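You operate a simulated robot arm through the tools that you are given. There is no shell and no other tool. Be economical: measure what you need, move in short steps, check, and stop when the job is done.

The job below is to be done with a simulated two-armed robot. You get a single attempt, and the scene is never put back.

JOB
Pull the fuse rated over its holder's print.
Fine: stop the roaster and make it dead: main switch off, isolator off, 230 V plug on its rest, try the main switch; then open the fuse lid, stand the fuse in the scrap cup and shut the lid. Set down upright: mains plug. Where these are worked on the way, their far stop is far enough and under half their travel is too little: fuse lid.

The check looks at the end state, three seconds after you hand in, the way a careful person would. Anything else that was tipped, shoved, dropped, spilled or broken makes it a failure. A push-on lid holds only when it is set on centred and level and pressed home; a screw cap is set on level and turned clockwise until tight.

ROBOT AND FRAMES
Two 7-joint arms with two-finger parallel grippers on one trunk, on a base that drives. Base frame: it is fixed to the floor where the robot stands at the start and does not move with it; the origin is under the middle of the robot, x ahead of it, y to its left, z up. Lengths are in m, angles in degrees, forces in N, time in s.
The left shoulder is at the start at [0.05, 0.165, 1.03], the right one opposite. With the tool pointing down near the work surface each hand reaches from about 0.22 to 0.7 m from the robot's upright axis, wherever it stands, measured 20 degrees to its own side. Places, roughly: fuse [0.75, 1, 0.75]; fuse lid [0.7, 0.9, 0.8]; main switch [0.5, 0.1, 0.7]; scrap cup [0.7, 1.1, 0.7]. Payload 3.91 kg a hand.
Tool frame (each hand has its own): the origin (TCP) lies between the finger pads and is the grasp point; the fingertips stand 0.03 m ahead of it; z points along the fingers, y is the line along which they close. The gripper opens to 0.11 m. The fingers are 0.02 m wide and 0.01 m thick; the gripper's body (0.048 by 0.112 m) begins 0.055 m behind the TCP.
Orientation is told as [roll, pitch, yaw] about the base's x, y, z axes, in that order, counted from this pose: with the fingers straight down and closing along the base's y, the tool's x points along the base's -x, its y along +y and its z along -z.

CONTROLS
- The arms move only by the tool step_arm. It takes "left_moves", "right_moves" or both (then of equal length, played together; a hand with none holds still); each is a list of rows, each a list of 6 numbers: the shift along the tool's x, y, z in units of 30 mm (1.0 is 30 mm), then the turn, a rotation vector about the tool's x, y, z in units of 5 degrees (1.0 is 5 degrees). In form: [[tx, ty, tz, ax, ay, az], ...]. A call has 1 to 10 rows; each row shifts and turns the commanded pose from where the row before left it, along the tool's axes as they then stand. "left_claw" and "right_claw" are, for a hand that has rows, the finger opening in m, from 0 to 0.11, set as the call begins (left out, the last holds). A call with a number of a shift or a turn outside -1 to 1 is refused whole. Each row takes 0.2 s and may step no farther than 0.05 m and 8.6 degrees from the row before; otherwise, or with a gripper value out of range, the whole call is refused. A pose out of reach is approached as far as the arm can. The call stops where the force on the tool passes 40 N (or 10 N more than at its start, if that is more) or the arm is blocked; 0.2 s more then pass. Each finger travels about 0.045 m/s and halts on what it meets, pressing with about 31 N; the grip force reading is that of the motor and also rises with nothing between the fingers. The clock runs only during rows and for 0.2 s after the last one: add rows that do not move to give the fingers time. It gives the time, the measured TCP pose, the force on the tool (base axes), the opening and the grip force at its end, in the units of the frame above (readings bear some noise), with the torque about the TCP (base axes, N m) and any sound that the robot's microphone picked up, and new pictures: "show" is both (left out), scene, wrist or none (wrist: the cameras of the hands that moved).
- Cameras (640 x 400 px; columns grow to the right, rows downward): "scene" is now at [0.1099, 0.0296, 1.1935]; the picture's right is [0.35, -0.94, 0.00], its down [-0.60, -0.22, -0.77] and it looks along [0.72, 0.27, -0.64] (base axes); focal length 278 px, centre (320, 200). "left" rides on the left gripper at [0.072, -0.017, -0.103] in its tool frame; the picture's right is [0.23, 0.97, 0.00], its down [-0.76, 0.18, -0.62] and it looks along [-0.61, 0.14, 0.78] (tool axes); focal length 222 px, centre (320, 200). "right" rides on the right gripper at [0.072, 0.017, -0.104] in its tool frame; the picture's right is [-0.23, 0.97, 0.00], its down [-0.76, -0.18, -0.62] and it looks along [-0.61, -0.14, 0.78] (tool axes); focal length 222 px, centre (320, 200). There is no depth. A picture from a camera that has moved, and an enlarged one, comes with that camera's place and axes in the base frame and with its lens.
- raise_lower(by): slides the trunk up (or, below 0, down) by that many m; the arms and the scene camera ride with it, the base frame stays. It gives what a move gives, with no picture.
- drive_base(legs): drives the robot by 1 to 6 legs, each [ahead, left, turn to the left] in m, m and degrees, along the robot's own axes; the way and the turn of a leg run together, so that a leg with both is an arc; at most 1.5 m and 180 degrees a leg. The arms and the cameras ride along, it lands a little off, and it stops where it bumps. It gives what a move gives, and a new picture of the scene camera.
- aim_head(pan, tilt): turns the head with the scene camera to pan (to the left, within 80 degrees either way) and tilt (down, from -29 to 69), counted from straight ahead of the robot. It gives what a move gives, and a new picture of the scene camera.
- inspect(camera, box): a new picture of the part [left, top, right, bottom] of that camera's present view, enlarged. No time passes.
- hand_in(): hands the job in; it is judged then, once.

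Go step by step. Nothing tells you exact positions but the pictures and the camera data: compare them with the known pose of the tool, close in by small moves and look again before you grip or let go. The budget is 120 turns and 260 pictures, counting those below and the enlarged ones. Unless the task says otherwise, let go and move clear before handing in.

The tools are called after "Emit:" by a JSON object that holds its "api" and its "payload". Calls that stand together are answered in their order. step_arm: Moves the arms, as the interface text tells. Its arguments: {"type":"object","properties":{"left_moves":{"type":"array","items":{"type":"array","items":{"type":"number"}}},"left_claw":{"type":"number"},"right_moves":{"type":"array","items":{"type":"array","items":{"type":"number"}}},"right_claw":{"type":"number"},"show":{"type":"string","enum":["both","scene","wrist","none"]}},"required":[]} The other tools are called the same way: raise_lower (by) slides the trunk up or down; drive_base (legs) drives the base; aim_head (pan, tilt) turns the head that bears the scene camera; inspect (camera, box) takes an enlarged picture of a part of a camera's view; hand_in () hands the job in.

At the start:

```text
clock: 0.0
left_eef_pos: [0.3173, 0.2672, 1.0181]
left_tcp_rot: [0.0, 0.0, 0.0]
left_force: [-0.1, -0.5, 0.7]
left_moment: [0.0, 0.0, -0.02]
left_finger_gap: 0.1102
left_gripper_force: 0.0
right_eef_pos: [0.4105, -0.0711, 1.0176]
right_tcp_rot: [0.1, -0.2, -0.1]
right_force: [-0.4, 0.2, -1.0]
right_moment: [-0.01, 0.02, -0.02]
right_finger_gap: 0.1102
right_gripper_force: 0.1
trunk travel left (down, up): [-0.25, 0.253]
robot x, y, heading: [-0.0014, 0.001, -0.1]
head pan, tilt: [20.6, 39.6]
```

scene: 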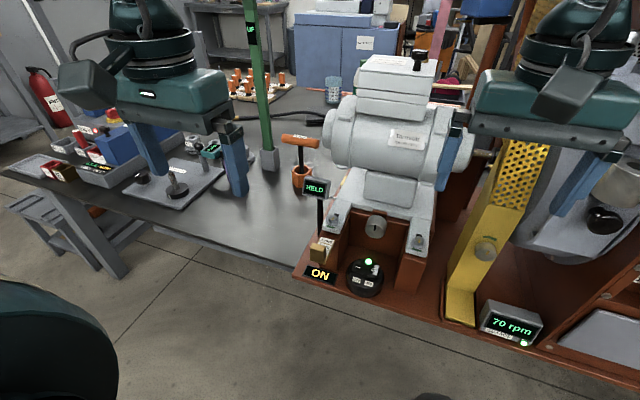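
right: 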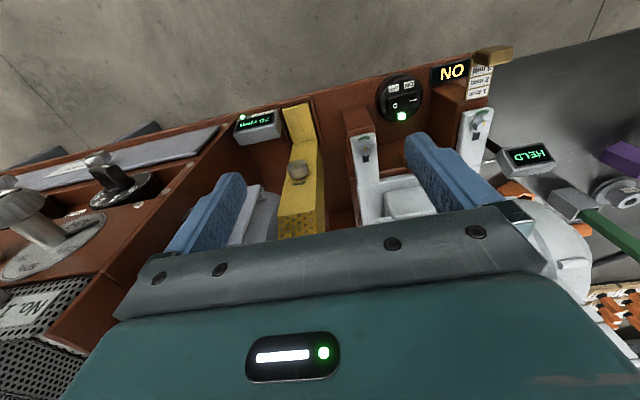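
left: 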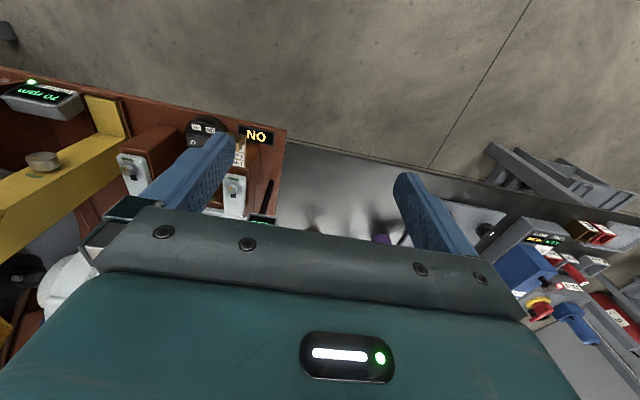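

I see the roaster's machine with a main switch (round black, ON), a "HELD" display and a lever, and other gear to the left. I look closer before moving.

Emit:
{"api": "inspect", "payload": {"camera": "scene", "box": [270, 120, 450, 300]}}

Emit:
{"api": "inspect", "payload": {"camera": "scene", "box": [0, 60, 320, 240]}}

Emit:
{"api": "aim_head", "payload": {"pan": 60, "tilt": 35}}

```text
2.22 times, centred on (360, 210) of scene
camera zoom: at [0.1099, 0.0296, 1.1935], right [0.35, -0.94, 0.0], down [-0.6, -0.22, -0.77], along [0.72, 0.27, -0.64], focal length 617 px, centre (231, 178)
```

zoom: 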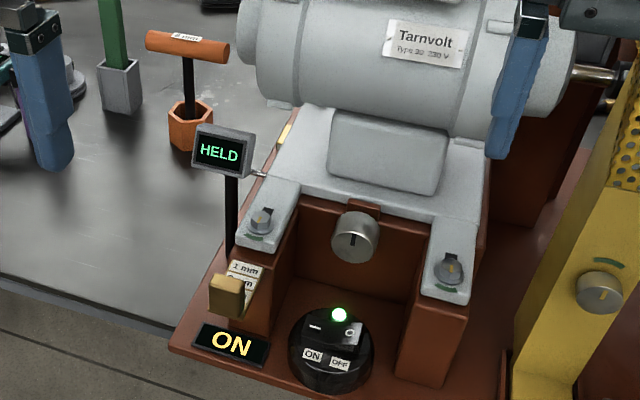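

```text
2.00 times, centred on (160, 150) of scene
camera zoom: at [0.1099, 0.0296, 1.1935], right [0.35, -0.94, 0.0], down [-0.6, -0.22, -0.77], along [0.72, 0.27, -0.64], focal length 556 px, centre (640, 300)
```

zoom: 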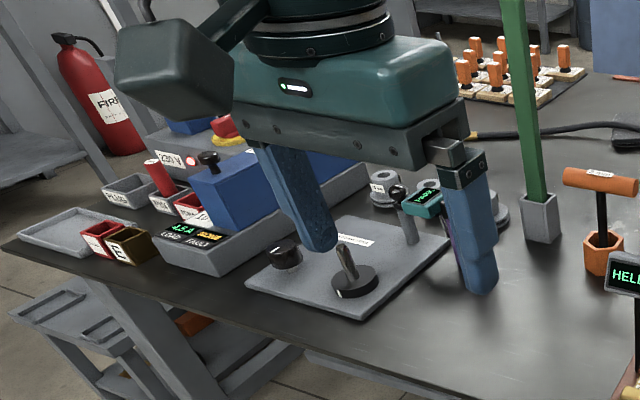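

```text
clock: 1.1
left_eef_pos: [0.3198, 0.2685, 1.0185]
left_tcp_rot: [0.0, 0.0, 0.0]
left_force: [-0.1, 0.8, 0.2]
left_moment: [-0.01, 0.01, -0.03]
left_finger_gap: 0.1101
left_gripper_force: 0.0
right_eef_pos: [0.409, -0.0697, 1.0182]
right_tcp_rot: [0.1, -0.1, 0.0]
right_force: [-0.1, -0.3, -0.1]
right_moment: [-0.01, 0.0, -0.01]
right_finger_gap: 0.1102
right_gripper_force: 0.1
trunk travel left (down, up): [-0.25, 0.253]
robot x, y, heading: [-0.0011, 0.0008, -0.1]
head pan, tilt: [60.0, 35.0]
camera scene: at [0.0741, 0.0758, 1.2003], right [0.87, -0.5, 0.0], down [-0.29, -0.5, -0.82], along [0.41, 0.71, -0.57], focal length 278 px, centre (320, 200)
```

scene: 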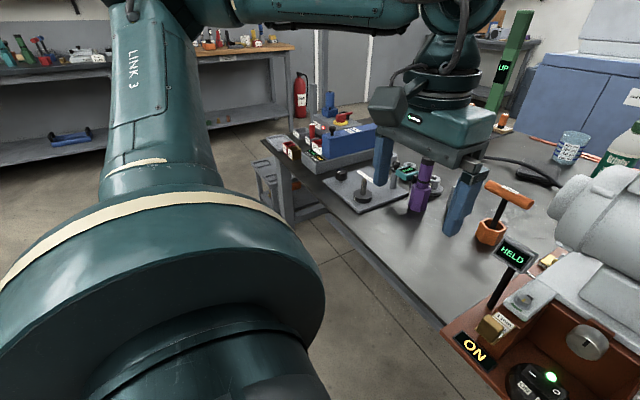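

I look closer at the left part of the bench and the right part before touching anything.

Emit:
{"api": "inspect", "payload": {"camera": "scene", "box": [260, 90, 420, 220]}}

Emit:
{"api": "inspect", "payload": {"camera": "scene", "box": [400, 60, 640, 210]}}

Emit:
{"api": "aim_head", "payload": {"pan": -10, "tilt": 40}}

Emit:
{"api": "inspect", "payload": {"camera": "left", "box": [380, 150, 640, 350]}}

```text
3.08 times, centred on (340, 155) of scene
camera zoom: at [0.0741, 0.0758, 1.2003], right [0.87, -0.5, 0.0], down [-0.29, -0.5, -0.82], along [0.41, 0.71, -0.57], focal length 855 px, centre (258, 338)
```

zoom: 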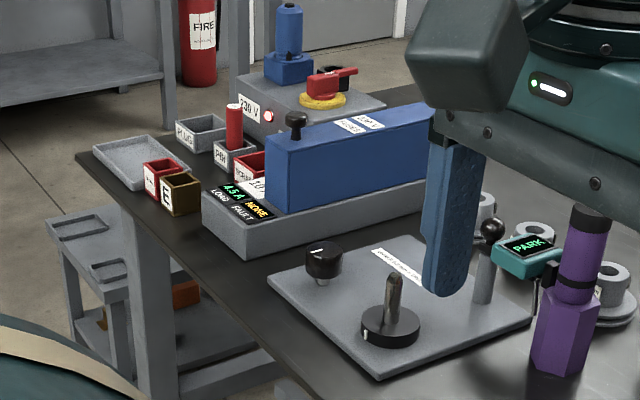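

```text
2.67 times, centred on (520, 135) of scene
camera zoom: at [0.0741, 0.0758, 1.2003], right [0.87, -0.5, 0.0], down [-0.29, -0.5, -0.82], along [0.41, 0.71, -0.57], focal length 741 px, centre (-213, 373)
```

zoom: 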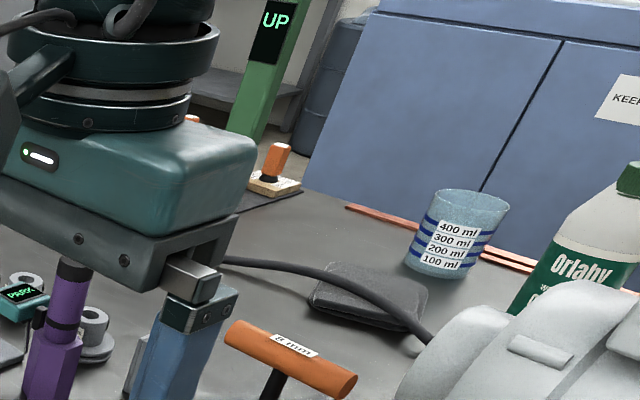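

```text
clock: 2.5
left_eef_pos: [0.3195, 0.2681, 1.0189]
left_tcp_rot: [0.0, 0.0, 0.1]
left_force: [0.0, 0.3, 0.7]
left_moment: [0.04, 0.01, -0.01]
left_finger_gap: 0.1103
left_gripper_force: 0.1
right_eef_pos: [0.4112, -0.071, 1.0182]
right_tcp_rot: [0.1, -0.1, -0.1]
right_force: [-0.3, 0.4, -0.5]
right_moment: [0.02, -0.02, 0.0]
right_finger_gap: 0.1099
right_gripper_force: 0.0
trunk travel left (down, up): [-0.25, 0.253]
robot x, y, heading: [0.0067, 0.0021, 0.0]
head pan, tilt: [-10.0, 40.0]
camera scene: at [0.1137, -0.0151, 1.1928], right [-0.17, -0.98, 0.0], down [-0.63, 0.11, -0.77], along [0.75, -0.13, -0.64], focal length 278 px, centre (320, 200)
```

scene: 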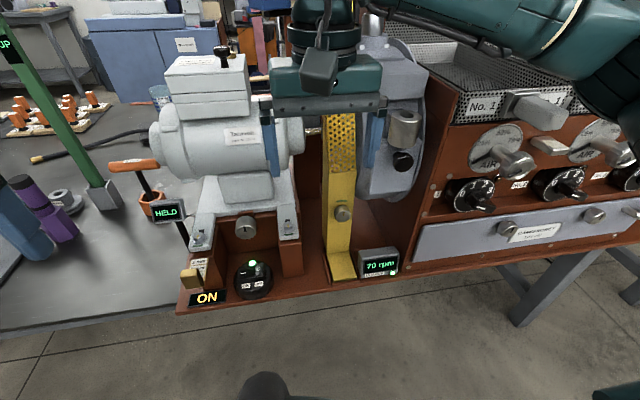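

```text
2.00 times, centred on (510, 250) of left
camera zoom: at [0.2457, 0.2493, 1.1215], right [-0.23, 0.97, 0.0], down [0.76, 0.18, 0.62], along [0.61, 0.14, -0.78], focal length 444 px, centre (-60, 100)
```

zoom: 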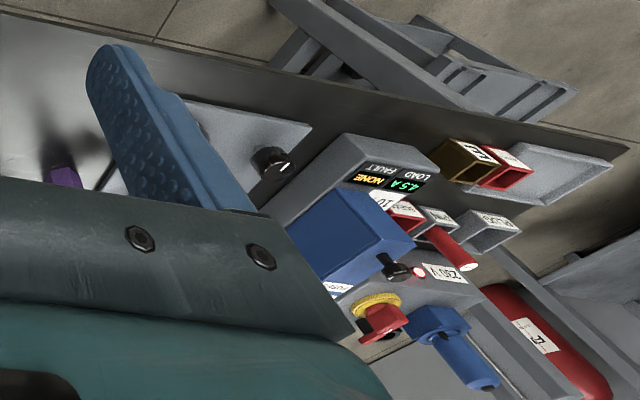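

Main switch is a rocker near [0.46, 0.05, 0.73] between two pillars. I measure it with both cameras zoomed.

Emit:
{"api": "inspect", "payload": {"camera": "right", "box": [340, 40, 500, 140]}}

Emit:
{"api": "inspect", "payload": {"camera": "scene", "box": [170, 180, 330, 320]}}

```text
4.00 times, centred on (420, 90) of right
camera zoom: at [0.3369, -0.0527, 1.1227], right [0.23, 0.97, 0.0], down [0.76, -0.18, 0.62], along [0.61, -0.14, -0.78], focal length 888 px, centre (-80, 640)
```

zoom: 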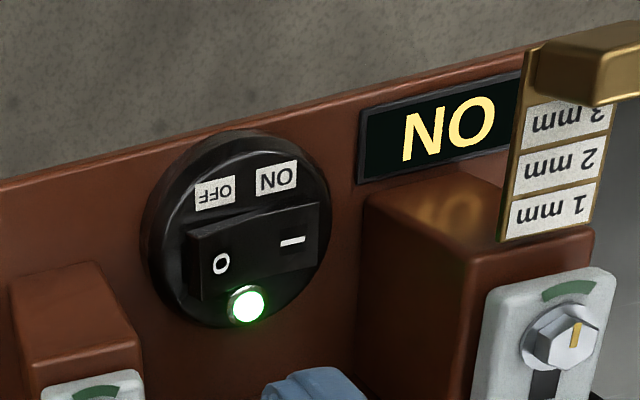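

```text
2.86 times, centred on (250, 250) of scene
camera zoom: at [0.1137, -0.0151, 1.1928], right [-0.17, -0.98, 0.0], down [-0.63, 0.11, -0.77], along [0.75, -0.13, -0.64], focal length 794 px, centre (520, 57)
```

zoom: 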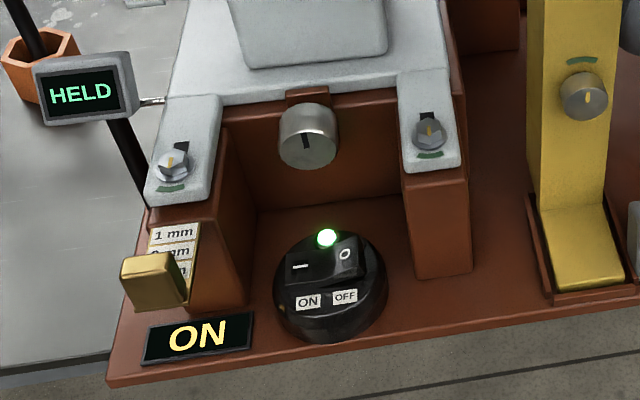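

O side of the rocker is at about [0.484, 0.05, 0.704]. I tilt the right hand 40° so its body stays in front of the pillars, close the fingers and hover over it.

Emit:
{"api": "step_arm", "payload": {"right_moves": [[0, 0, 0, 0, -1, 0], [0, 0, 0, 0, -1, 0], [0, 0, 0, 0, -1, 0], [0, 0, 0, 0, -1, 0], [0, 0, 0, 0, -1, 0], [0, 0, 0, 0, -1, 0], [0, 0, 0, 0, -1, 0], [0, 0, 0, 0, -1, 0]], "right_claw": 0, "show": "none"}}

Emit:
{"api": "step_arm", "payload": {"right_moves": [[0.593, 0.567, 0.92, 0, 0, 0], [0.593, 0.567, 0.92, 0, 0, 0], [0.593, 0.567, 0.92, 0, 0, 0], [0.593, 0.567, 0.92, 0, 0, 0], [0.593, 0.567, 0.92, 0, 0, 0], [0.593, 0.567, 0.92, 0, 0, 0], [0.593, 0.567, 0.92, 0, 0, 0]]}}

```text
clock: 4.3
left_eef_pos: [0.3188, 0.2673, 1.0193]
left_tcp_rot: [-0.1, 0.0, 0.0]
left_force: [0.3, 0.5, -1.1]
left_moment: [-0.01, 0.01, 0.01]
left_finger_gap: 0.1098
left_gripper_force: 0.0
right_eef_pos: [0.4098, -0.0717, 1.0193]
right_tcp_rot: [0.1, -40.1, -0.3]
right_force: [-0.1, -0.4, -0.2]
right_moment: [0.02, -0.02, -0.01]
right_finger_gap: 0.0
right_gripper_force: 31.2
trunk travel left (down, up): [-0.25, 0.253]
robot x, y, heading: [0.0002, -0.0017, -0.1]
head pan, tilt: [-10.0, 40.0]
```

```text
clock: 5.9
left_eef_pos: [0.3181, 0.2677, 1.0174]
left_tcp_rot: [0.0, 0.1, 0.0]
left_force: [-0.1, 0.2, -0.8]
left_moment: [0.0, -0.03, 0.0]
left_finger_gap: 0.1101
left_gripper_force: 0.0
right_eef_pos: [0.4403, 0.0487, 0.79]
right_tcp_rot: [0.1, -40.2, -0.1]
right_force: [-0.1, 0.6, 0.5]
right_moment: [0.03, -0.03, 0.02]
right_finger_gap: 0.0003
right_gripper_force: 30.9
trunk travel left (down, up): [-0.25, 0.253]
robot x, y, heading: [0.0022, 0.0022, -0.2]
head pan, tilt: [-10.0, 40.0]
camera scene: at [0.1138, -0.015, 1.1928], right [-0.17, -0.98, 0.0], down [-0.63, 0.11, -0.77], along [0.75, -0.13, -0.64], focal length 278 px, centre (320, 200)
camera right: at [0.3174, 0.0663, 0.8235], right [0.18, 0.97, 0.15], down [0.18, -0.18, 0.97], along [0.97, -0.14, -0.21], focal length 222 px, centre (320, 200)
```

scene: 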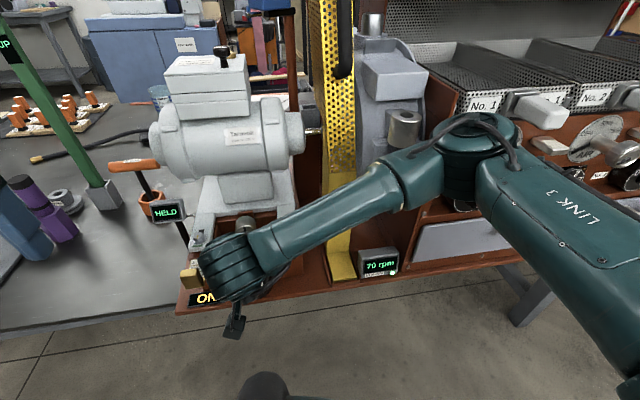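
right: 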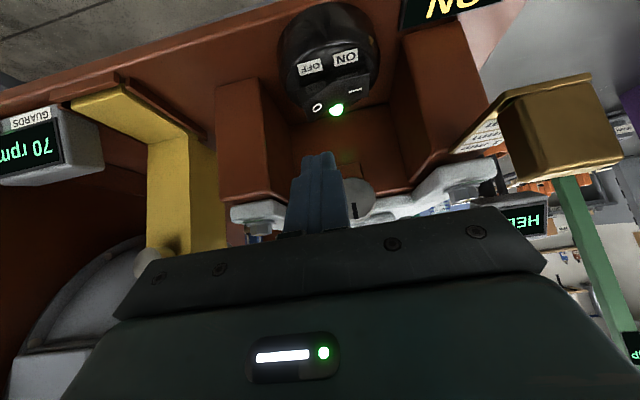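

The rocker's O side is below and ahead of the fingertips. I move in above it, then press straight down in small steps.

Emit:
{"api": "step_arm", "payload": {"right_moves": [[0.097, -0.025, 0.79, 0, 0, 0], [0.097, -0.025, 0.79, 0, 0, 0], [0.107, 0, 0.128, 0, 0, 0], [0.107, 0, 0.128, 0, 0, 0], [0.107, 0, 0.128, 0, 0, 0], [0.107, 0, 0.128, 0, 0, 0], [0.107, 0, 0.128, 0, 0, 0]]}}

```text
clock: 7.5
left_eef_pos: [0.316, 0.2661, 1.019]
left_tcp_rot: [0.2, -0.1, -0.1]
left_force: [-0.7, 0.8, 0.0]
left_moment: [0.02, 0.01, -0.01]
left_finger_gap: 0.1097
left_gripper_force: 0.1
right_eef_pos: [0.4648, 0.0465, 0.7348]
right_tcp_rot: [0.4, -40.8, -0.4]
right_force: [-13.9, -9.0, 19.8]
right_moment: [-0.09, 0.11, 0.01]
right_finger_gap: 0.0
right_gripper_force: 31.2
trunk travel left (down, up): [-0.25, 0.253]
robot x, y, heading: [0.0034, -0.0007, -0.1]
head pan, tilt: [-10.0, 40.0]
stopped in row 7 (right hand): the force on the tool passed its limit (the readings are from after the stop); the commanded pose is now the measured one
camera scene: at [0.111, -0.0165, 1.1933], right [-0.17, -0.98, 0.0], down [-0.63, 0.11, -0.77], along [0.76, -0.13, -0.64], focal length 278 px, centre (320, 200)
camera right: at [0.3422, 0.0654, 0.7665], right [0.17, 0.97, 0.15], down [0.17, -0.18, 0.97], along [0.97, -0.14, -0.2], focal length 222 px, centre (320, 200)
```

scene: 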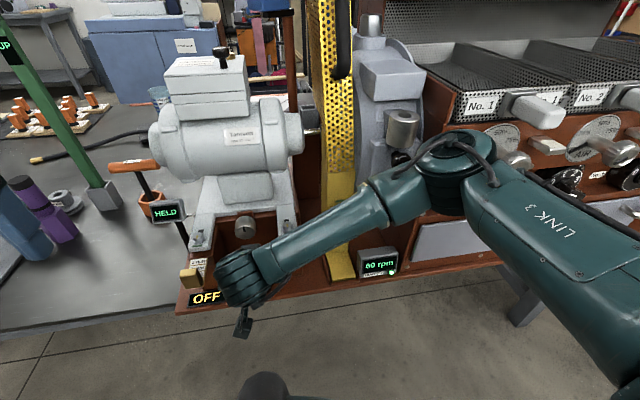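
right: 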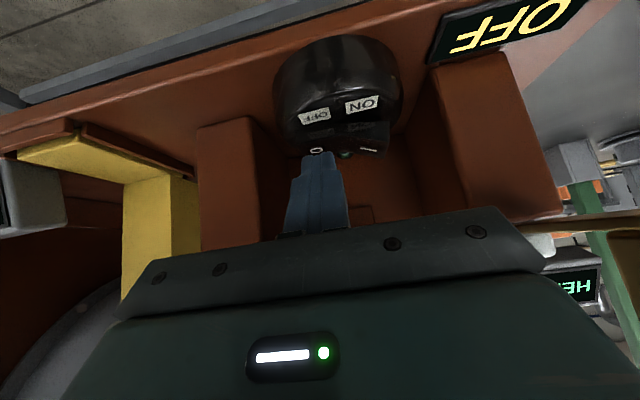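

The main switch shows OFF and the drum is running down. I back the right hand away and drive left toward the isolator.

Emit:
{"api": "step_arm", "payload": {"right_moves": [[0, 0, -1, 0, 0, 0], [0, 0, -1, 0, 0, 0], [0, 0, -1, 0, 0, 0], [-0.77, 0, -0.92, 0, 1, 0], [-0.77, 0, -0.92, 0, 1, 0], [-0.77, 0, -0.92, 0, 1, 0], [-0.5, -0.7, -0.9, 0, 1, 0], [-0.2, -1, -0.9, 0, 1, 0], [0, -1, -0.5, 0, 0, 0]], "show": "none"}}

Emit:
{"api": "aim_head", "payload": {"pan": 30, "tilt": 40}}

Emit:
{"api": "drive_base", "payload": {"legs": [[0, 0.6, 0]]}}

```text
clock: 9.4
left_eef_pos: [0.3182, 0.268, 1.0178]
left_tcp_rot: [0.1, 0.0, -0.1]
left_force: [-0.6, 0.2, -1.0]
left_moment: [0.0, 0.0, 0.0]
left_finger_gap: 0.11
left_gripper_force: 0.1
right_eef_pos: [0.4115, -0.0341, 0.9803]
right_tcp_rot: [0.3, -15.5, -0.2]
right_force: [0.4, -0.5, 0.0]
right_moment: [0.02, 0.0, 0.0]
right_finger_gap: 0.0
right_gripper_force: 31.5
trunk travel left (down, up): [-0.25, 0.253]
robot x, y, heading: [0.0023, -0.0002, 0.0]
head pan, tilt: [-10.0, 40.0]
```

```text
clock: 10.5
left_eef_pos: [0.3175, 0.2671, 1.0185]
left_tcp_rot: [0.1, -0.1, -0.1]
left_force: [0.5, 0.1, -0.3]
left_moment: [0.01, -0.03, -0.02]
left_finger_gap: 0.1096
left_gripper_force: 0.0
right_eef_pos: [0.412, -0.0345, 0.9789]
right_tcp_rot: [0.3, -15.4, -0.2]
right_force: [-0.1, 0.0, -0.1]
right_moment: [-0.01, 0.02, -0.03]
right_finger_gap: 0.0001
right_gripper_force: 31.1
trunk travel left (down, up): [-0.25, 0.253]
robot x, y, heading: [-0.0016, -0.0001, 0.1]
head pan, tilt: [30.0, 40.0]
camera scene: at [0.1034, 0.0418, 1.1928], right [0.5, -0.87, 0.0], down [-0.56, -0.32, -0.77], along [0.66, 0.38, -0.64], focal length 278 px, centre (320, 200)
```

scene: 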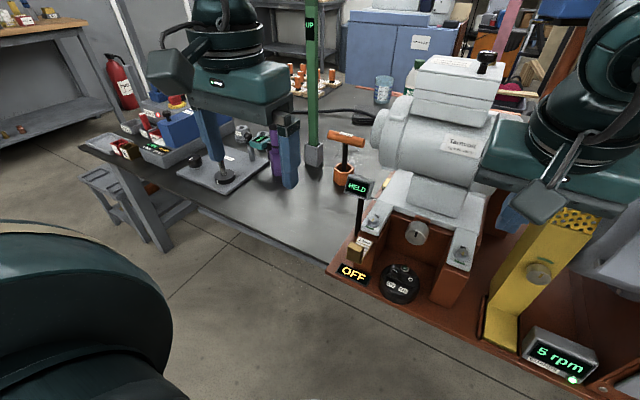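

```text
clock: 13.9
left_eef_pos: [0.3147, 0.8793, 1.0178]
left_tcp_rot: [0.0, -0.1, 0.4]
left_force: [0.1, -0.2, 0.5]
left_moment: [0.01, 0.0, 0.01]
left_finger_gap: 0.1099
left_gripper_force: 0.0
right_eef_pos: [0.4114, 0.5795, 0.9785]
right_tcp_rot: [0.2, -15.6, 0.3]
right_force: [-0.3, 0.5, 0.6]
right_moment: [0.01, -0.02, 0.01]
right_finger_gap: 0.0
right_gripper_force: 30.7
trunk travel left (down, up): [-0.25, 0.253]
robot x, y, heading: [0.001, 0.6113, 0.5]
head pan, tilt: [30.0, 40.0]
camera scene: at [0.1009, 0.6517, 1.1928], right [0.51, -0.86, 0.0], down [-0.55, -0.33, -0.77], along [0.66, 0.39, -0.64], focal length 278 px, centre (320, 200)
```

scene: 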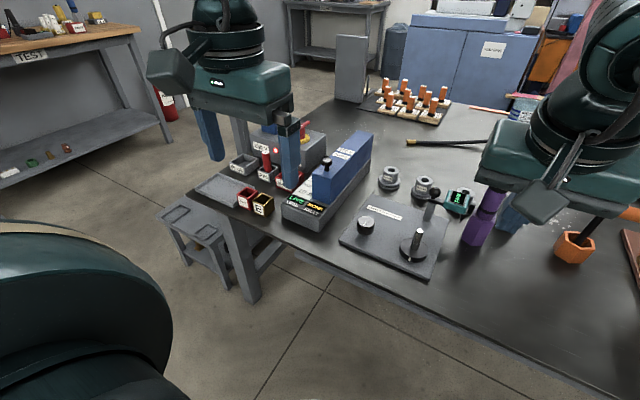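

The drum had reached 5 rpm. Now I look at the isolator and fuse box from here.

Emit:
{"api": "inspect", "payload": {"camera": "scene", "box": [180, 80, 400, 240]}}

Emit:
{"api": "inspect", "payload": {"camera": "left", "box": [0, 0, 640, 400]}}

Emit:
{"api": "inspect", "payload": {"camera": "scene", "box": [340, 140, 500, 280]}}

```text
2.50 times, centred on (290, 160) of scene
camera zoom: at [0.1009, 0.6517, 1.1928], right [0.51, -0.86, 0.0], down [-0.55, -0.33, -0.77], along [0.66, 0.39, -0.64], focal length 694 px, centre (395, 300)
```

zoom: 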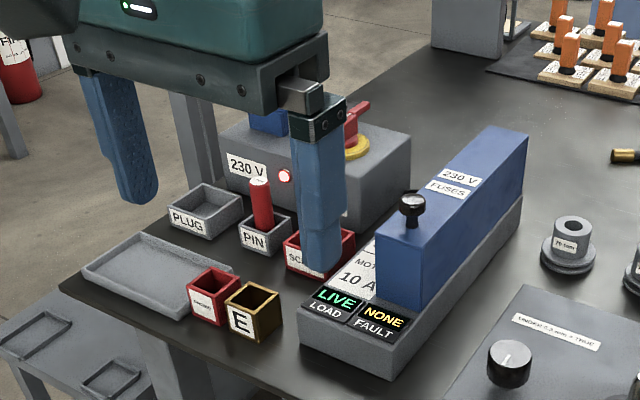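

```text
1.00 times, centred on (320, 200) of left
camera zoom: at [0.2414, 0.8599, 1.1214], right [-0.23, 0.97, 0.0], down [0.76, 0.18, 0.62], along [0.61, 0.15, -0.78], focal length 222 px, centre (320, 200)
```

zoom: 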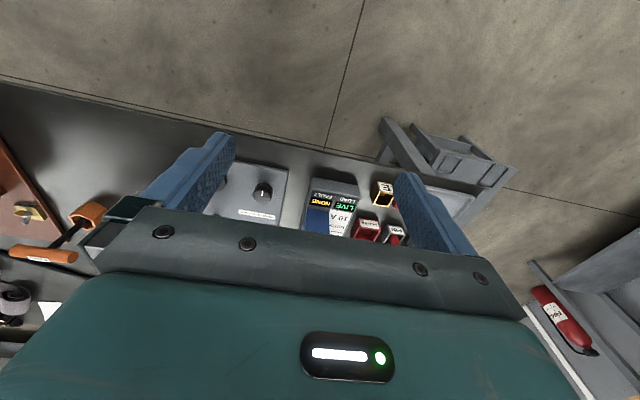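

```text
2.86 times, centred on (420, 210) of scene
camera zoom: at [0.1009, 0.6517, 1.1928], right [0.51, -0.86, 0.0], down [-0.55, -0.33, -0.77], along [0.66, 0.39, -0.64], focal length 794 px, centre (34, 171)
```

zoom: 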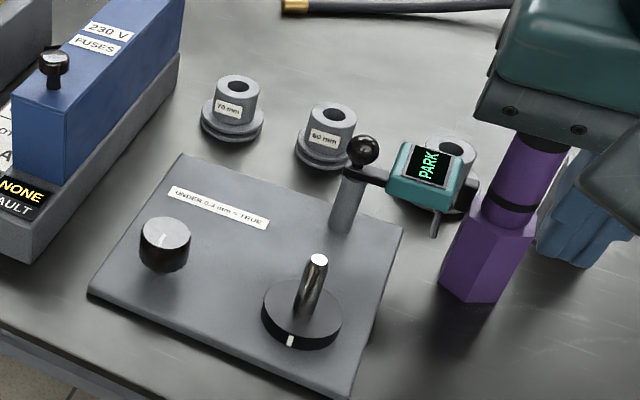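

Fuse box label reads "MOT.. 10 A"; the plug and isolator are on the "230 V" box. I move the left hand aside and drive a bit farther for a clear view.

Emit:
{"api": "step_arm", "payload": {"left_moves": [[0, 1, -0.7, 0, 0, 0], [0, 1, -0.7, 0, 0, 0], [0, 1, -0.7, 0, 0, 0], [0, 1, -0.7, 0, 0, 0], [0, 1, 0, 0, 0, 0], [0, 1, 0, 0, 0, 0], [0, 1, 0, 0, 0, 0], [0, 1, 0, 0, 0, 0]], "show": "none"}}

Emit:
{"api": "drive_base", "payload": {"legs": [[0, 0.2, 0]]}}

Emit:
{"api": "aim_head", "payload": {"pan": 20, "tilt": 40}}

```text
clock: 15.8
left_eef_pos: [0.3119, 1.1085, 1.0984]
left_tcp_rot: [0.0, 0.1, 0.6]
left_force: [-0.1, -0.8, -0.2]
left_moment: [-0.01, 0.0, 0.03]
left_finger_gap: 0.1098
left_gripper_force: 0.1
left hand out of reach, approached as far as the arm can: row 8
right_eef_pos: [0.4097, 0.5791, 0.9796]
right_tcp_rot: [0.2, -15.4, 0.2]
right_force: [-0.1, -0.4, -0.3]
right_moment: [-0.03, 0.02, 0.0]
right_finger_gap: 0.0
right_gripper_force: 31.0
trunk travel left (down, up): [-0.25, 0.253]
robot x, y, heading: [0.0006, 0.6069, 0.4]
head pan, tilt: [30.0, 40.0]
```

```text
clock: 17.3
left_eef_pos: [0.311, 1.3049, 1.0987]
left_tcp_rot: [0.0, 0.0, 0.6]
left_force: [0.2, -0.9, -1.0]
left_moment: [0.0, -0.03, 0.0]
left_finger_gap: 0.1098
left_gripper_force: 0.1
right_eef_pos: [0.4087, 0.7743, 0.9792]
right_tcp_rot: [0.1, -15.5, 0.2]
right_force: [0.2, 0.5, -0.2]
right_moment: [0.0, 0.02, 0.0]
right_finger_gap: 0.0
right_gripper_force: 31.1
trunk travel left (down, up): [-0.25, 0.253]
robot x, y, heading: [-0.0055, 0.8017, 0.3]
head pan, tilt: [30.0, 40.0]
camera scene: at [0.0995, 0.8474, 1.1928], right [0.51, -0.86, 0.0], down [-0.55, -0.33, -0.77], along [0.66, 0.39, -0.64], focal length 278 px, centre (320, 200)
```

scene: 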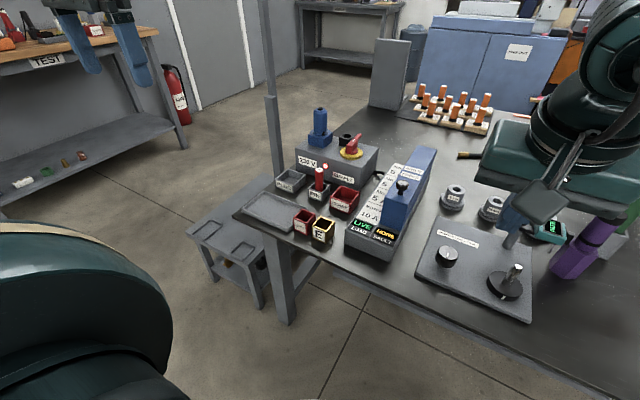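

```text
clock: 18.1
left_eef_pos: [0.3103, 1.3031, 1.0997]
left_tcp_rot: [0.1, 0.0, 0.5]
left_force: [-0.1, 0.2, 0.5]
left_moment: [0.0, -0.01, 0.02]
left_finger_gap: 0.1102
left_gripper_force: 0.0
right_eef_pos: [0.4101, 0.7738, 0.9792]
right_tcp_rot: [0.2, -15.5, 0.2]
right_force: [-0.9, 0.0, -0.4]
right_moment: [-0.02, -0.01, -0.03]
right_finger_gap: 0.0001
right_gripper_force: 31.5
trunk travel left (down, up): [-0.25, 0.253]
robot x, y, heading: [-0.006, 0.8028, 0.4]
head pan, tilt: [20.0, 40.0]
camera scene: at [0.1058, 0.8336, 1.1928], right [0.35, -0.94, 0.0], down [-0.6, -0.22, -0.77], along [0.72, 0.27, -0.64], focal length 278 px, centre (320, 200)
```

scene: 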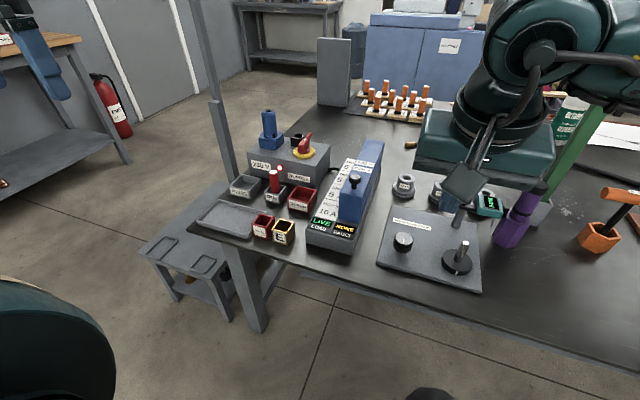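

Emit:
{"api": "inspect", "payload": {"camera": "scene", "box": [190, 90, 350, 190]}}

Emit:
{"api": "inspect", "payload": {"camera": "scene", "box": [190, 130, 400, 260]}}

```text
4.00 times, centred on (270, 140) of scene
camera zoom: at [0.1058, 0.8336, 1.1928], right [0.35, -0.94, 0.0], down [-0.6, -0.22, -0.77], along [0.72, 0.27, -0.64], focal length 1111 px, centre (520, 440)
```

zoom: 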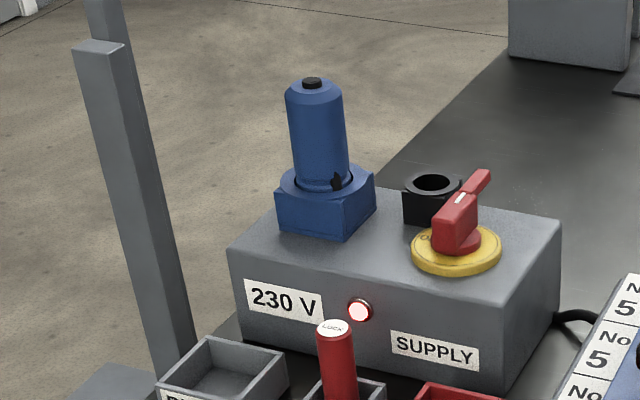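

```text
3.05 times, centred on (295, 195) of scene
camera zoom: at [0.1058, 0.8336, 1.1928], right [0.35, -0.94, 0.0], down [-0.6, -0.22, -0.77], along [0.72, 0.27, -0.64], focal length 847 px, centre (396, 215)
```

zoom: 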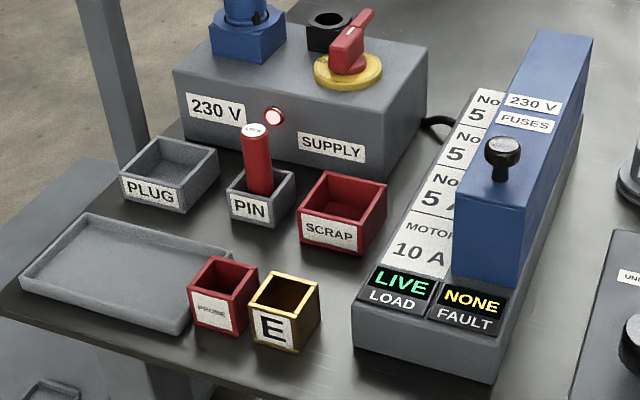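

Isolator (red handle on yellow) is at about [0.75, 1.12, 0.79], plug left of it, PLUG rest, SCRAP cup and fuse box in front. I drive a little closer so the left hand can reach, and look with the wrist camera.

Emit:
{"api": "drive_base", "payload": {"legs": [[0.1, 0.12, 0]]}}

Emit:
{"api": "step_arm", "payload": {"left_moves": [[-1, -1, 0, 0, 0, 0], [-1, -1, 0, 0, 0, 0], [-1, -1, 0, 0, 0, 0], [-1, -1, 0, 0, 0, 0], [-1, -0.9, 0, 0, 0, 0], [-1, -0.7, 0, 0, 0, 0]], "left_claw": 0.06}}

```text
clock: 19.4
left_eef_pos: [0.4067, 1.4238, 1.0994]
left_tcp_rot: [0.0, -0.1, 0.5]
left_force: [-0.3, 0.5, 0.5]
left_moment: [-0.03, 0.01, 0.0]
left_finger_gap: 0.1099
left_gripper_force: 0.1
right_eef_pos: [0.5053, 0.8932, 0.9782]
right_tcp_rot: [0.2, -15.6, 0.2]
right_force: [0.9, -0.4, 0.6]
right_moment: [-0.02, -0.01, 0.01]
right_finger_gap: 0.0
right_gripper_force: 31.0
trunk travel left (down, up): [-0.25, 0.253]
robot x, y, heading: [0.0944, 0.9261, 0.6]
head pan, tilt: [20.0, 40.0]
camera scene: at [0.202, 0.9538, 1.1927], right [0.35, -0.94, 0.0], down [-0.6, -0.23, -0.77], along [0.72, 0.27, -0.64], focal length 278 px, centre (320, 200)
```

scene: 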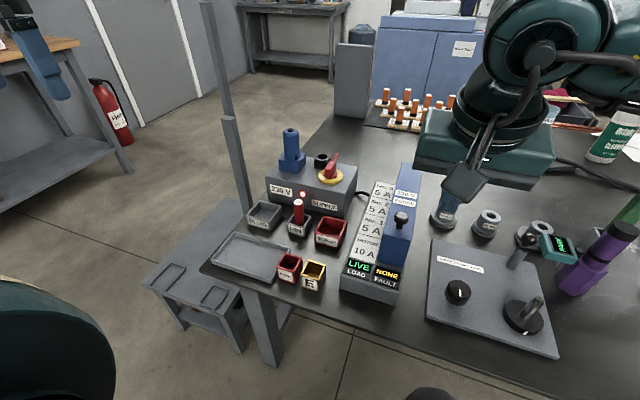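

```text
clock: 20.8
left_eef_pos: [0.588, 1.2586, 1.1005]
left_tcp_rot: [0.1, 0.1, 0.7]
left_force: [-0.6, -0.3, 0.4]
left_moment: [-0.03, 0.01, 0.02]
left_finger_gap: 0.06
left_gripper_force: 0.0
right_eef_pos: [0.5063, 0.8935, 0.9794]
right_tcp_rot: [0.4, -15.6, 0.2]
right_force: [0.3, -0.6, -0.2]
right_moment: [-0.03, 0.03, 0.01]
right_finger_gap: 0.0
right_gripper_force: 31.2
trunk travel left (down, up): [-0.25, 0.253]
robot x, y, heading: [0.0929, 0.9237, 0.7]
head pan, tilt: [20.0, 40.0]
camera scene: at [0.2021, 0.9531, 1.1927], right [0.35, -0.94, 0.0], down [-0.6, -0.22, -0.77], along [0.72, 0.27, -0.64], focal length 278 px, centre (320, 200)
camera left: at [0.5156, 1.2377, 1.2029], right [-0.24, 0.97, 0.0], down [0.76, 0.19, 0.62], along [0.61, 0.15, -0.78], focal length 222 px, centre (320, 200)
```

scene: 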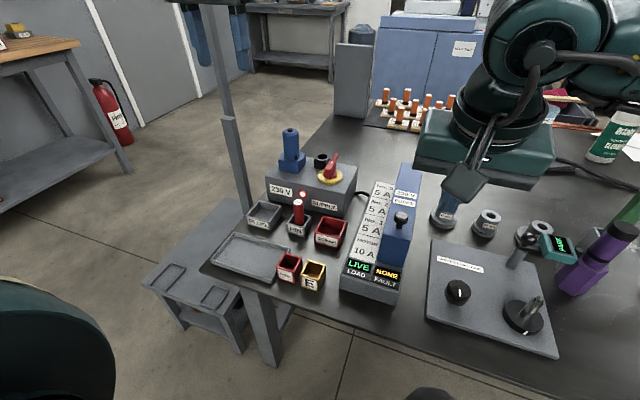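
left: 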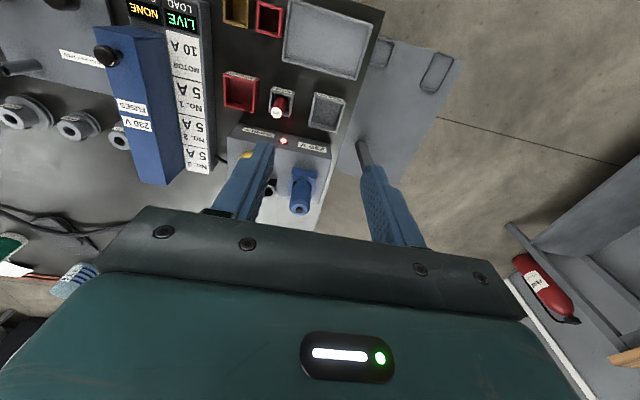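

Triangulation gives plug top at [0.82, 1.27, 0.857] and the isolator disc at [0.772, 1.138, 0.772]; a tall pole stands near [0.8, 1.45]. I shift the left hand right, then drive closer.

Emit:
{"api": "step_arm", "payload": {"left_moves": [[0, -1, 0, 0, 0, 0], [0, -1, 0, 0, 0, 0], [0, -1, 0, 0, 0, 0], [0, -1, 0, 0, 0, 0], [0, -1, 0, 0, 0, 0]], "show": "none"}}

Emit:
{"api": "drive_base", "payload": {"legs": [[0.1, 0.1, 0]]}}

Emit:
{"api": "inspect", "payload": {"camera": "left", "box": [0, 0, 640, 400]}}

```text
clock: 22.0
left_eef_pos: [0.5767, 1.122, 1.0927]
left_tcp_rot: [0.1, -0.1, 0.7]
left_force: [0.0, 0.0, -0.2]
left_moment: [0.0, 0.01, 0.03]
left_finger_gap: 0.0601
left_gripper_force: 0.1
left hand out of reach, approached as far as the arm can: row 5
right_eef_pos: [0.505, 0.8931, 0.9798]
right_tcp_rot: [0.2, -15.5, 0.3]
right_force: [-0.4, -0.1, 0.1]
right_moment: [-0.01, 0.01, 0.02]
right_finger_gap: 0.0
right_gripper_force: 31.0
trunk travel left (down, up): [-0.25, 0.253]
robot x, y, heading: [0.0944, 0.9231, 0.6]
head pan, tilt: [20.0, 40.0]
```

```text
clock: 23.4
left_eef_pos: [0.6735, 1.2249, 1.0917]
left_tcp_rot: [0.1, -0.1, 0.7]
left_force: [0.7, 1.2, -0.1]
left_moment: [0.03, -0.01, 0.01]
left_finger_gap: 0.0596
left_gripper_force: 0.0
right_eef_pos: [0.602, 0.9977, 0.9786]
right_tcp_rot: [0.2, -15.5, 0.4]
right_force: [0.8, 0.2, 0.9]
right_moment: [-0.05, 0.02, 0.0]
right_finger_gap: 0.0
right_gripper_force: 31.1
trunk travel left (down, up): [-0.25, 0.253]
robot x, y, heading: [0.1883, 1.0266, 0.4]
head pan, tilt: [20.0, 40.0]
camera scene: at [0.2987, 1.0564, 1.1927], right [0.35, -0.94, 0.0], down [-0.6, -0.23, -0.77], along [0.72, 0.27, -0.64], focal length 278 px, centre (320, 200)
```

scene: 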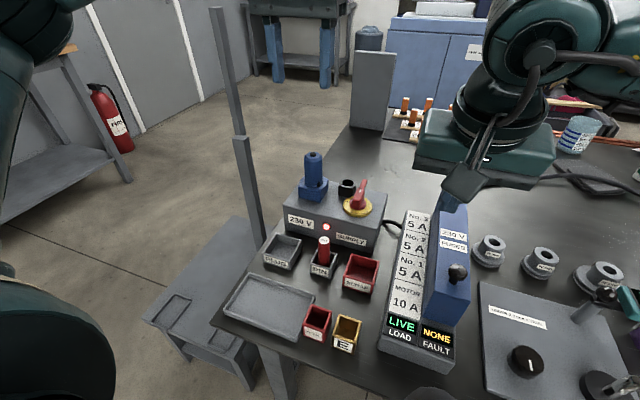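

```text
1.00 times, centred on (320, 200) of left
camera zoom: at [0.6002, 1.206, 1.1951], right [-0.24, 0.97, 0.0], down [0.76, 0.19, 0.62], along [0.61, 0.15, -0.78], focal length 222 px, centre (320, 200)
```

zoom: 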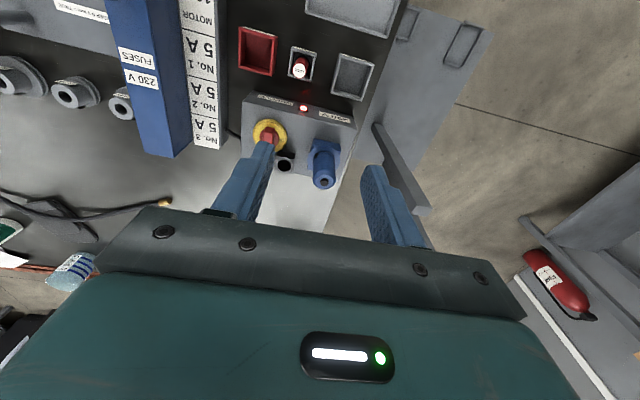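

Now a close look at the isolator and plug.

Emit:
{"api": "inspect", "payload": {"camera": "scene", "box": [270, 140, 410, 240]}}

Emit:
{"api": "inspect", "payload": {"camera": "left", "box": [220, 80, 380, 200]}}

```text
4.00 times, centred on (340, 190) of scene
camera zoom: at [0.2987, 1.0564, 1.1927], right [0.35, -0.94, 0.0], down [-0.6, -0.23, -0.77], along [0.72, 0.27, -0.64], focal length 1111 px, centre (240, 240)
```

zoom: 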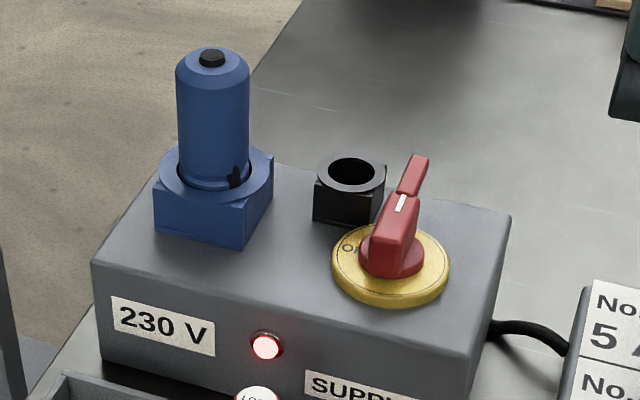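

```text
3.33 times, centred on (300, 140) of left
camera zoom: at [0.6002, 1.206, 1.1951], right [-0.24, 0.97, 0.0], down [0.76, 0.19, 0.62], along [0.61, 0.15, -0.78], focal length 740 px, centre (387, 400)
```

zoom: 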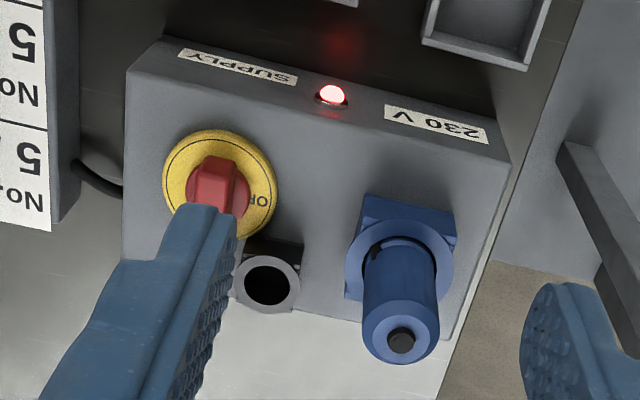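

Handle points straight back (+x) as ON, with OFF on the left (+y), so it must turn counter-clockwise about 90°. I bring the left hand over the hub and move the right hand out of the way.

Emit:
{"api": "step_arm", "payload": {"left_moves": [[-0.62, -0.433, 0.955, 0, 0, 0], [-0.62, -0.433, 0.955, 0, 0, 0], [-0.62, -0.433, 0.955, 0, 0, 0], [-0.62, -0.433, 0.955, 0, 0, 0], [-0.62, -0.433, 0.955, 0, 0, 0], [-0.62, -0.433, 0.955, 0, 0, 0]], "right_moves": [[0.5, -0.9, -0.3, 0, 0, 0], [0.5, -0.9, -0.3, 0, 0, 0], [0.5, -0.9, -0.3, 0, 0, 0], [0.5, -0.9, -0.3, 0, 0, 0], [0.5, -0.9, -0.3, 0, 0, 0], [0.5, -0.9, -0.3, 0, 0, 0]]}}

```text
clock: 24.8
left_eef_pos: [0.7188, 1.2228, 0.943]
left_tcp_rot: [-0.1, -0.1, 0.7]
left_force: [0.7, 0.4, 0.3]
left_moment: [0.04, 0.01, 0.0]
left_finger_gap: 0.06
left_gripper_force: 0.1
left hand out of reach, approached as far as the arm can: row 1, 2, 3, 4, 5, 6
right_eef_pos: [0.501, 0.8344, 1.007]
right_tcp_rot: [0.2, -15.5, 0.4]
right_force: [-0.1, -0.2, 0.6]
right_moment: [0.04, 0.02, 0.03]
right_finger_gap: 0.0
right_gripper_force: 31.0
trunk travel left (down, up): [-0.25, 0.253]
robot x, y, heading: [0.1915, 1.026, 0.7]
head pan, tilt: [20.0, 40.0]
camera scene: at [0.2982, 1.0558, 1.1929], right [0.35, -0.94, 0.0], down [-0.6, -0.23, -0.77], along [0.72, 0.27, -0.64], focal length 278 px, centre (320, 200)
camera right: at [0.4024, 0.8513, 1.0882], right [0.21, 0.98, 0.06], down [0.57, -0.18, 0.8], along [0.8, -0.13, -0.59], focal length 222 px, centre (320, 200)
camera left: at [0.6453, 1.2032, 1.0457], right [-0.24, 0.97, 0.0], down [0.76, 0.19, 0.63], along [0.61, 0.15, -0.78], focal length 222 px, centre (320, 200)
```

scene: 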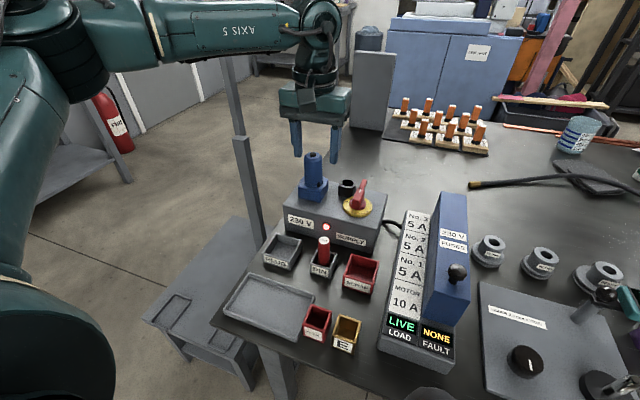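
right: 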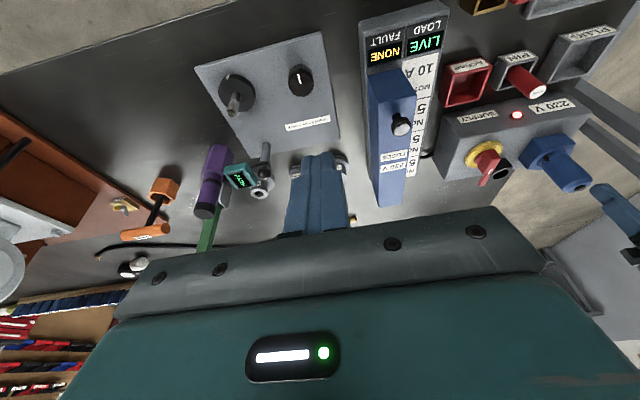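
left: 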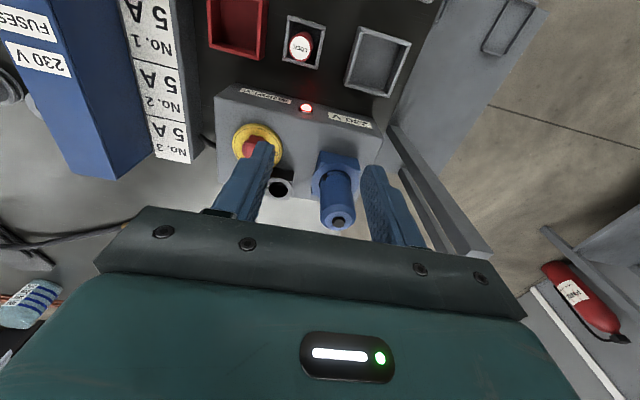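

The limit looked like the keep-out between the hands; the right hand is away now. I try the rest of the move again.

Emit:
{"api": "step_arm", "payload": {"left_moves": [[-0.55, -0.62, 0, 0, 0, 0], [-0.55, -0.62, 0, 0, 0, 0], [-0.55, -0.62, 0, 0, 0, 0], [-0.55, -0.62, 0, 0, 0, 0]]}}

```text
clock: 25.8
left_eef_pos: [0.718, 1.222, 0.9418]
left_tcp_rot: [0.0, -0.1, 0.7]
left_force: [0.8, -0.2, -0.7]
left_moment: [0.01, 0.01, -0.03]
left_finger_gap: 0.0599
left_gripper_force: 0.0
left hand out of reach, approached as far as the arm can: row 1, 2, 3, 4
right_eef_pos: [0.5013, 0.8343, 1.0074]
right_tcp_rot: [0.2, -15.5, 0.4]
right_force: [0.0, 0.2, -0.7]
right_moment: [0.01, -0.02, 0.0]
right_finger_gap: 0.0
right_gripper_force: 31.0
trunk travel left (down, up): [-0.25, 0.253]
robot x, y, heading: [0.1904, 1.0235, 0.7]
head pan, tilt: [20.0, 40.0]
camera scene: at [0.2983, 1.056, 1.1928], right [0.35, -0.94, 0.0], down [-0.6, -0.23, -0.77], along [0.72, 0.27, -0.64], focal length 278 px, centre (320, 200)
camera left: at [0.6445, 1.2027, 1.0457], right [-0.24, 0.97, 0.0], down [0.76, 0.19, 0.62], along [0.61, 0.15, -0.78], focal length 222 px, centre (320, 200)
```

scene: 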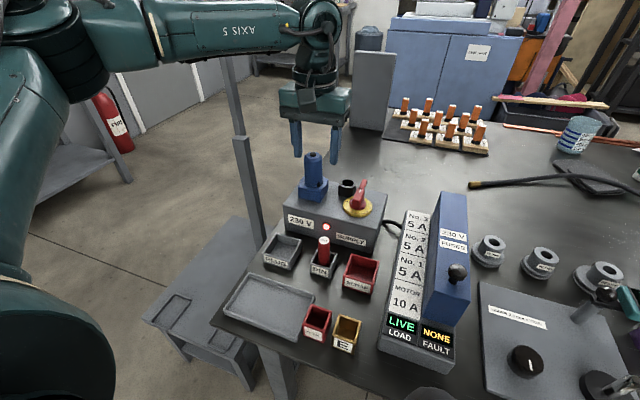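
left: 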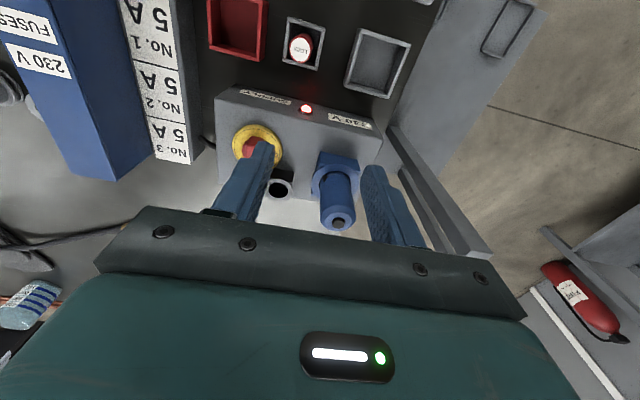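

Seems to be a joint limit for reaching inward, so I place the base farther right so the isolator lies on the left hand's own side.

Emit:
{"api": "drive_base", "payload": {"legs": [[0.0, -0.15, 0]]}}

Emit:
{"api": "step_arm", "payload": {"left_moves": [[0, 0, 0, 0, 0, -1], [0, 0, 0, 0, 0, -1], [0, 0, 0, 0, 0, -1], [0, 0, 0, 0, 0, -1], [0, 0, 0, 0, 0, -1], [0, 0, 0, 0, 0, -1], [0, 0, 0, 0, 0, -1], [0, 0, 0, 0, 0, -1], [0, 0, 0, 0, 0, -1]], "show": "none"}}

Emit:
{"api": "step_arm", "payload": {"left_moves": [[0, 0, 0, 0, 0, -1], [0, 0, 0, 0, 0, -1], [0, 0, 0, 0, 0, -1], [0, 0, 0, 0, 0, -1], [0, 0, 0, 0, 0, -1], [0, 0, 0, 0, 0, -1], [0, 0, 0, 0, 0, -1], [0, 0, 0, 0, 0, -1], [0, 0, 0, 0, 0, -1]], "show": "wrist"}}

```text
clock: 27.1
left_eef_pos: [0.7194, 1.0694, 0.9437]
left_tcp_rot: [0.0, -0.1, 0.5]
left_force: [-0.3, -0.6, -1.2]
left_moment: [0.04, -0.02, -0.02]
left_finger_gap: 0.0601
left_gripper_force: 0.1
right_eef_pos: [0.5012, 0.6847, 1.0075]
right_tcp_rot: [0.3, -15.5, 0.2]
right_force: [0.2, 0.2, 0.0]
right_moment: [-0.02, -0.04, 0.03]
right_finger_gap: 0.0001
right_gripper_force: 30.4
trunk travel left (down, up): [-0.25, 0.253]
robot x, y, heading: [0.1867, 0.878, 0.4]
head pan, tilt: [20.0, 40.0]
camera scene: at [0.2997, 0.906, 1.1928], right [0.35, -0.94, 0.0], down [-0.6, -0.22, -0.77], along [0.72, 0.27, -0.64], focal length 278 px, centre (320, 200)
```

scene: 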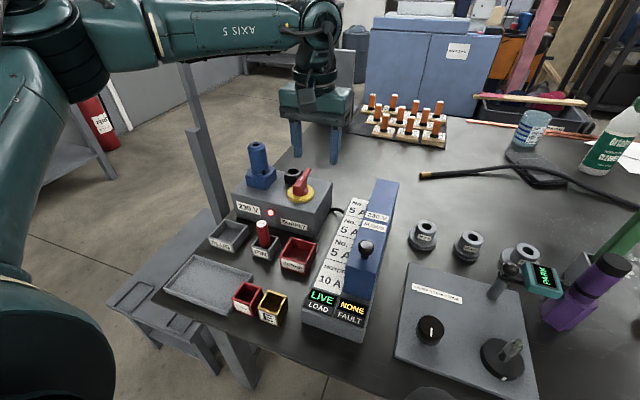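

```text
clock: 29.1
left_eef_pos: [0.7193, 1.0728, 0.9426]
left_tcp_rot: [-0.1, 0.0, 45.7]
left_force: [-0.2, 0.1, 0.5]
left_moment: [0.0, 0.03, 0.01]
left_finger_gap: 0.06
left_gripper_force: 0.2
right_eef_pos: [0.5025, 0.6836, 1.0071]
right_tcp_rot: [0.3, -15.5, 0.2]
right_force: [0.1, 0.0, 0.3]
right_moment: [-0.01, -0.02, -0.01]
right_finger_gap: 0.0
right_gripper_force: 31.0
trunk travel left (down, up): [-0.25, 0.253]
robot x, y, heading: [0.1888, 0.8783, 0.3]
head pan, tilt: [20.0, 40.0]
```

```text
clock: 31.1
left_eef_pos: [0.7191, 1.0705, 0.9438]
left_tcp_rot: [-0.2, 0.0, 90.7]
left_force: [1.3, 0.2, 0.2]
left_moment: [-0.01, 0.01, -0.02]
left_finger_gap: 0.0601
left_gripper_force: 0.0
right_eef_pos: [0.5015, 0.6857, 1.0081]
right_tcp_rot: [0.2, -15.6, 0.2]
right_force: [-0.2, 0.3, 0.0]
right_moment: [0.0, 0.0, -0.01]
right_finger_gap: 0.0
right_gripper_force: 31.5
trunk travel left (down, up): [-0.25, 0.253]
robot x, y, heading: [0.1914, 0.8751, 0.4]
head pan, tilt: [20.0, 40.0]
camera left: at [0.7363, 0.9974, 1.0464], right [-0.97, -0.24, 0.0], down [-0.19, 0.76, 0.62], along [-0.15, 0.61, -0.78], focal length 222 px, centre (320, 200)
```

left: 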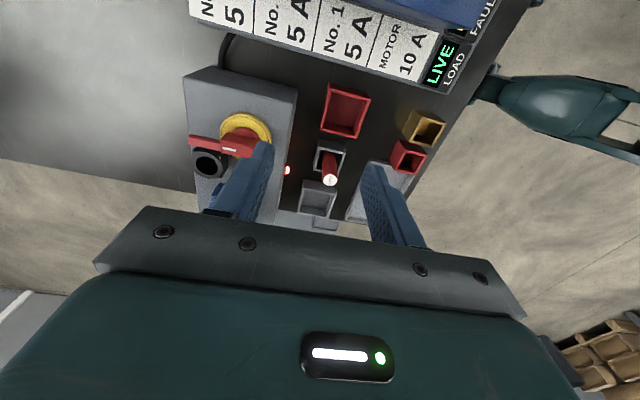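

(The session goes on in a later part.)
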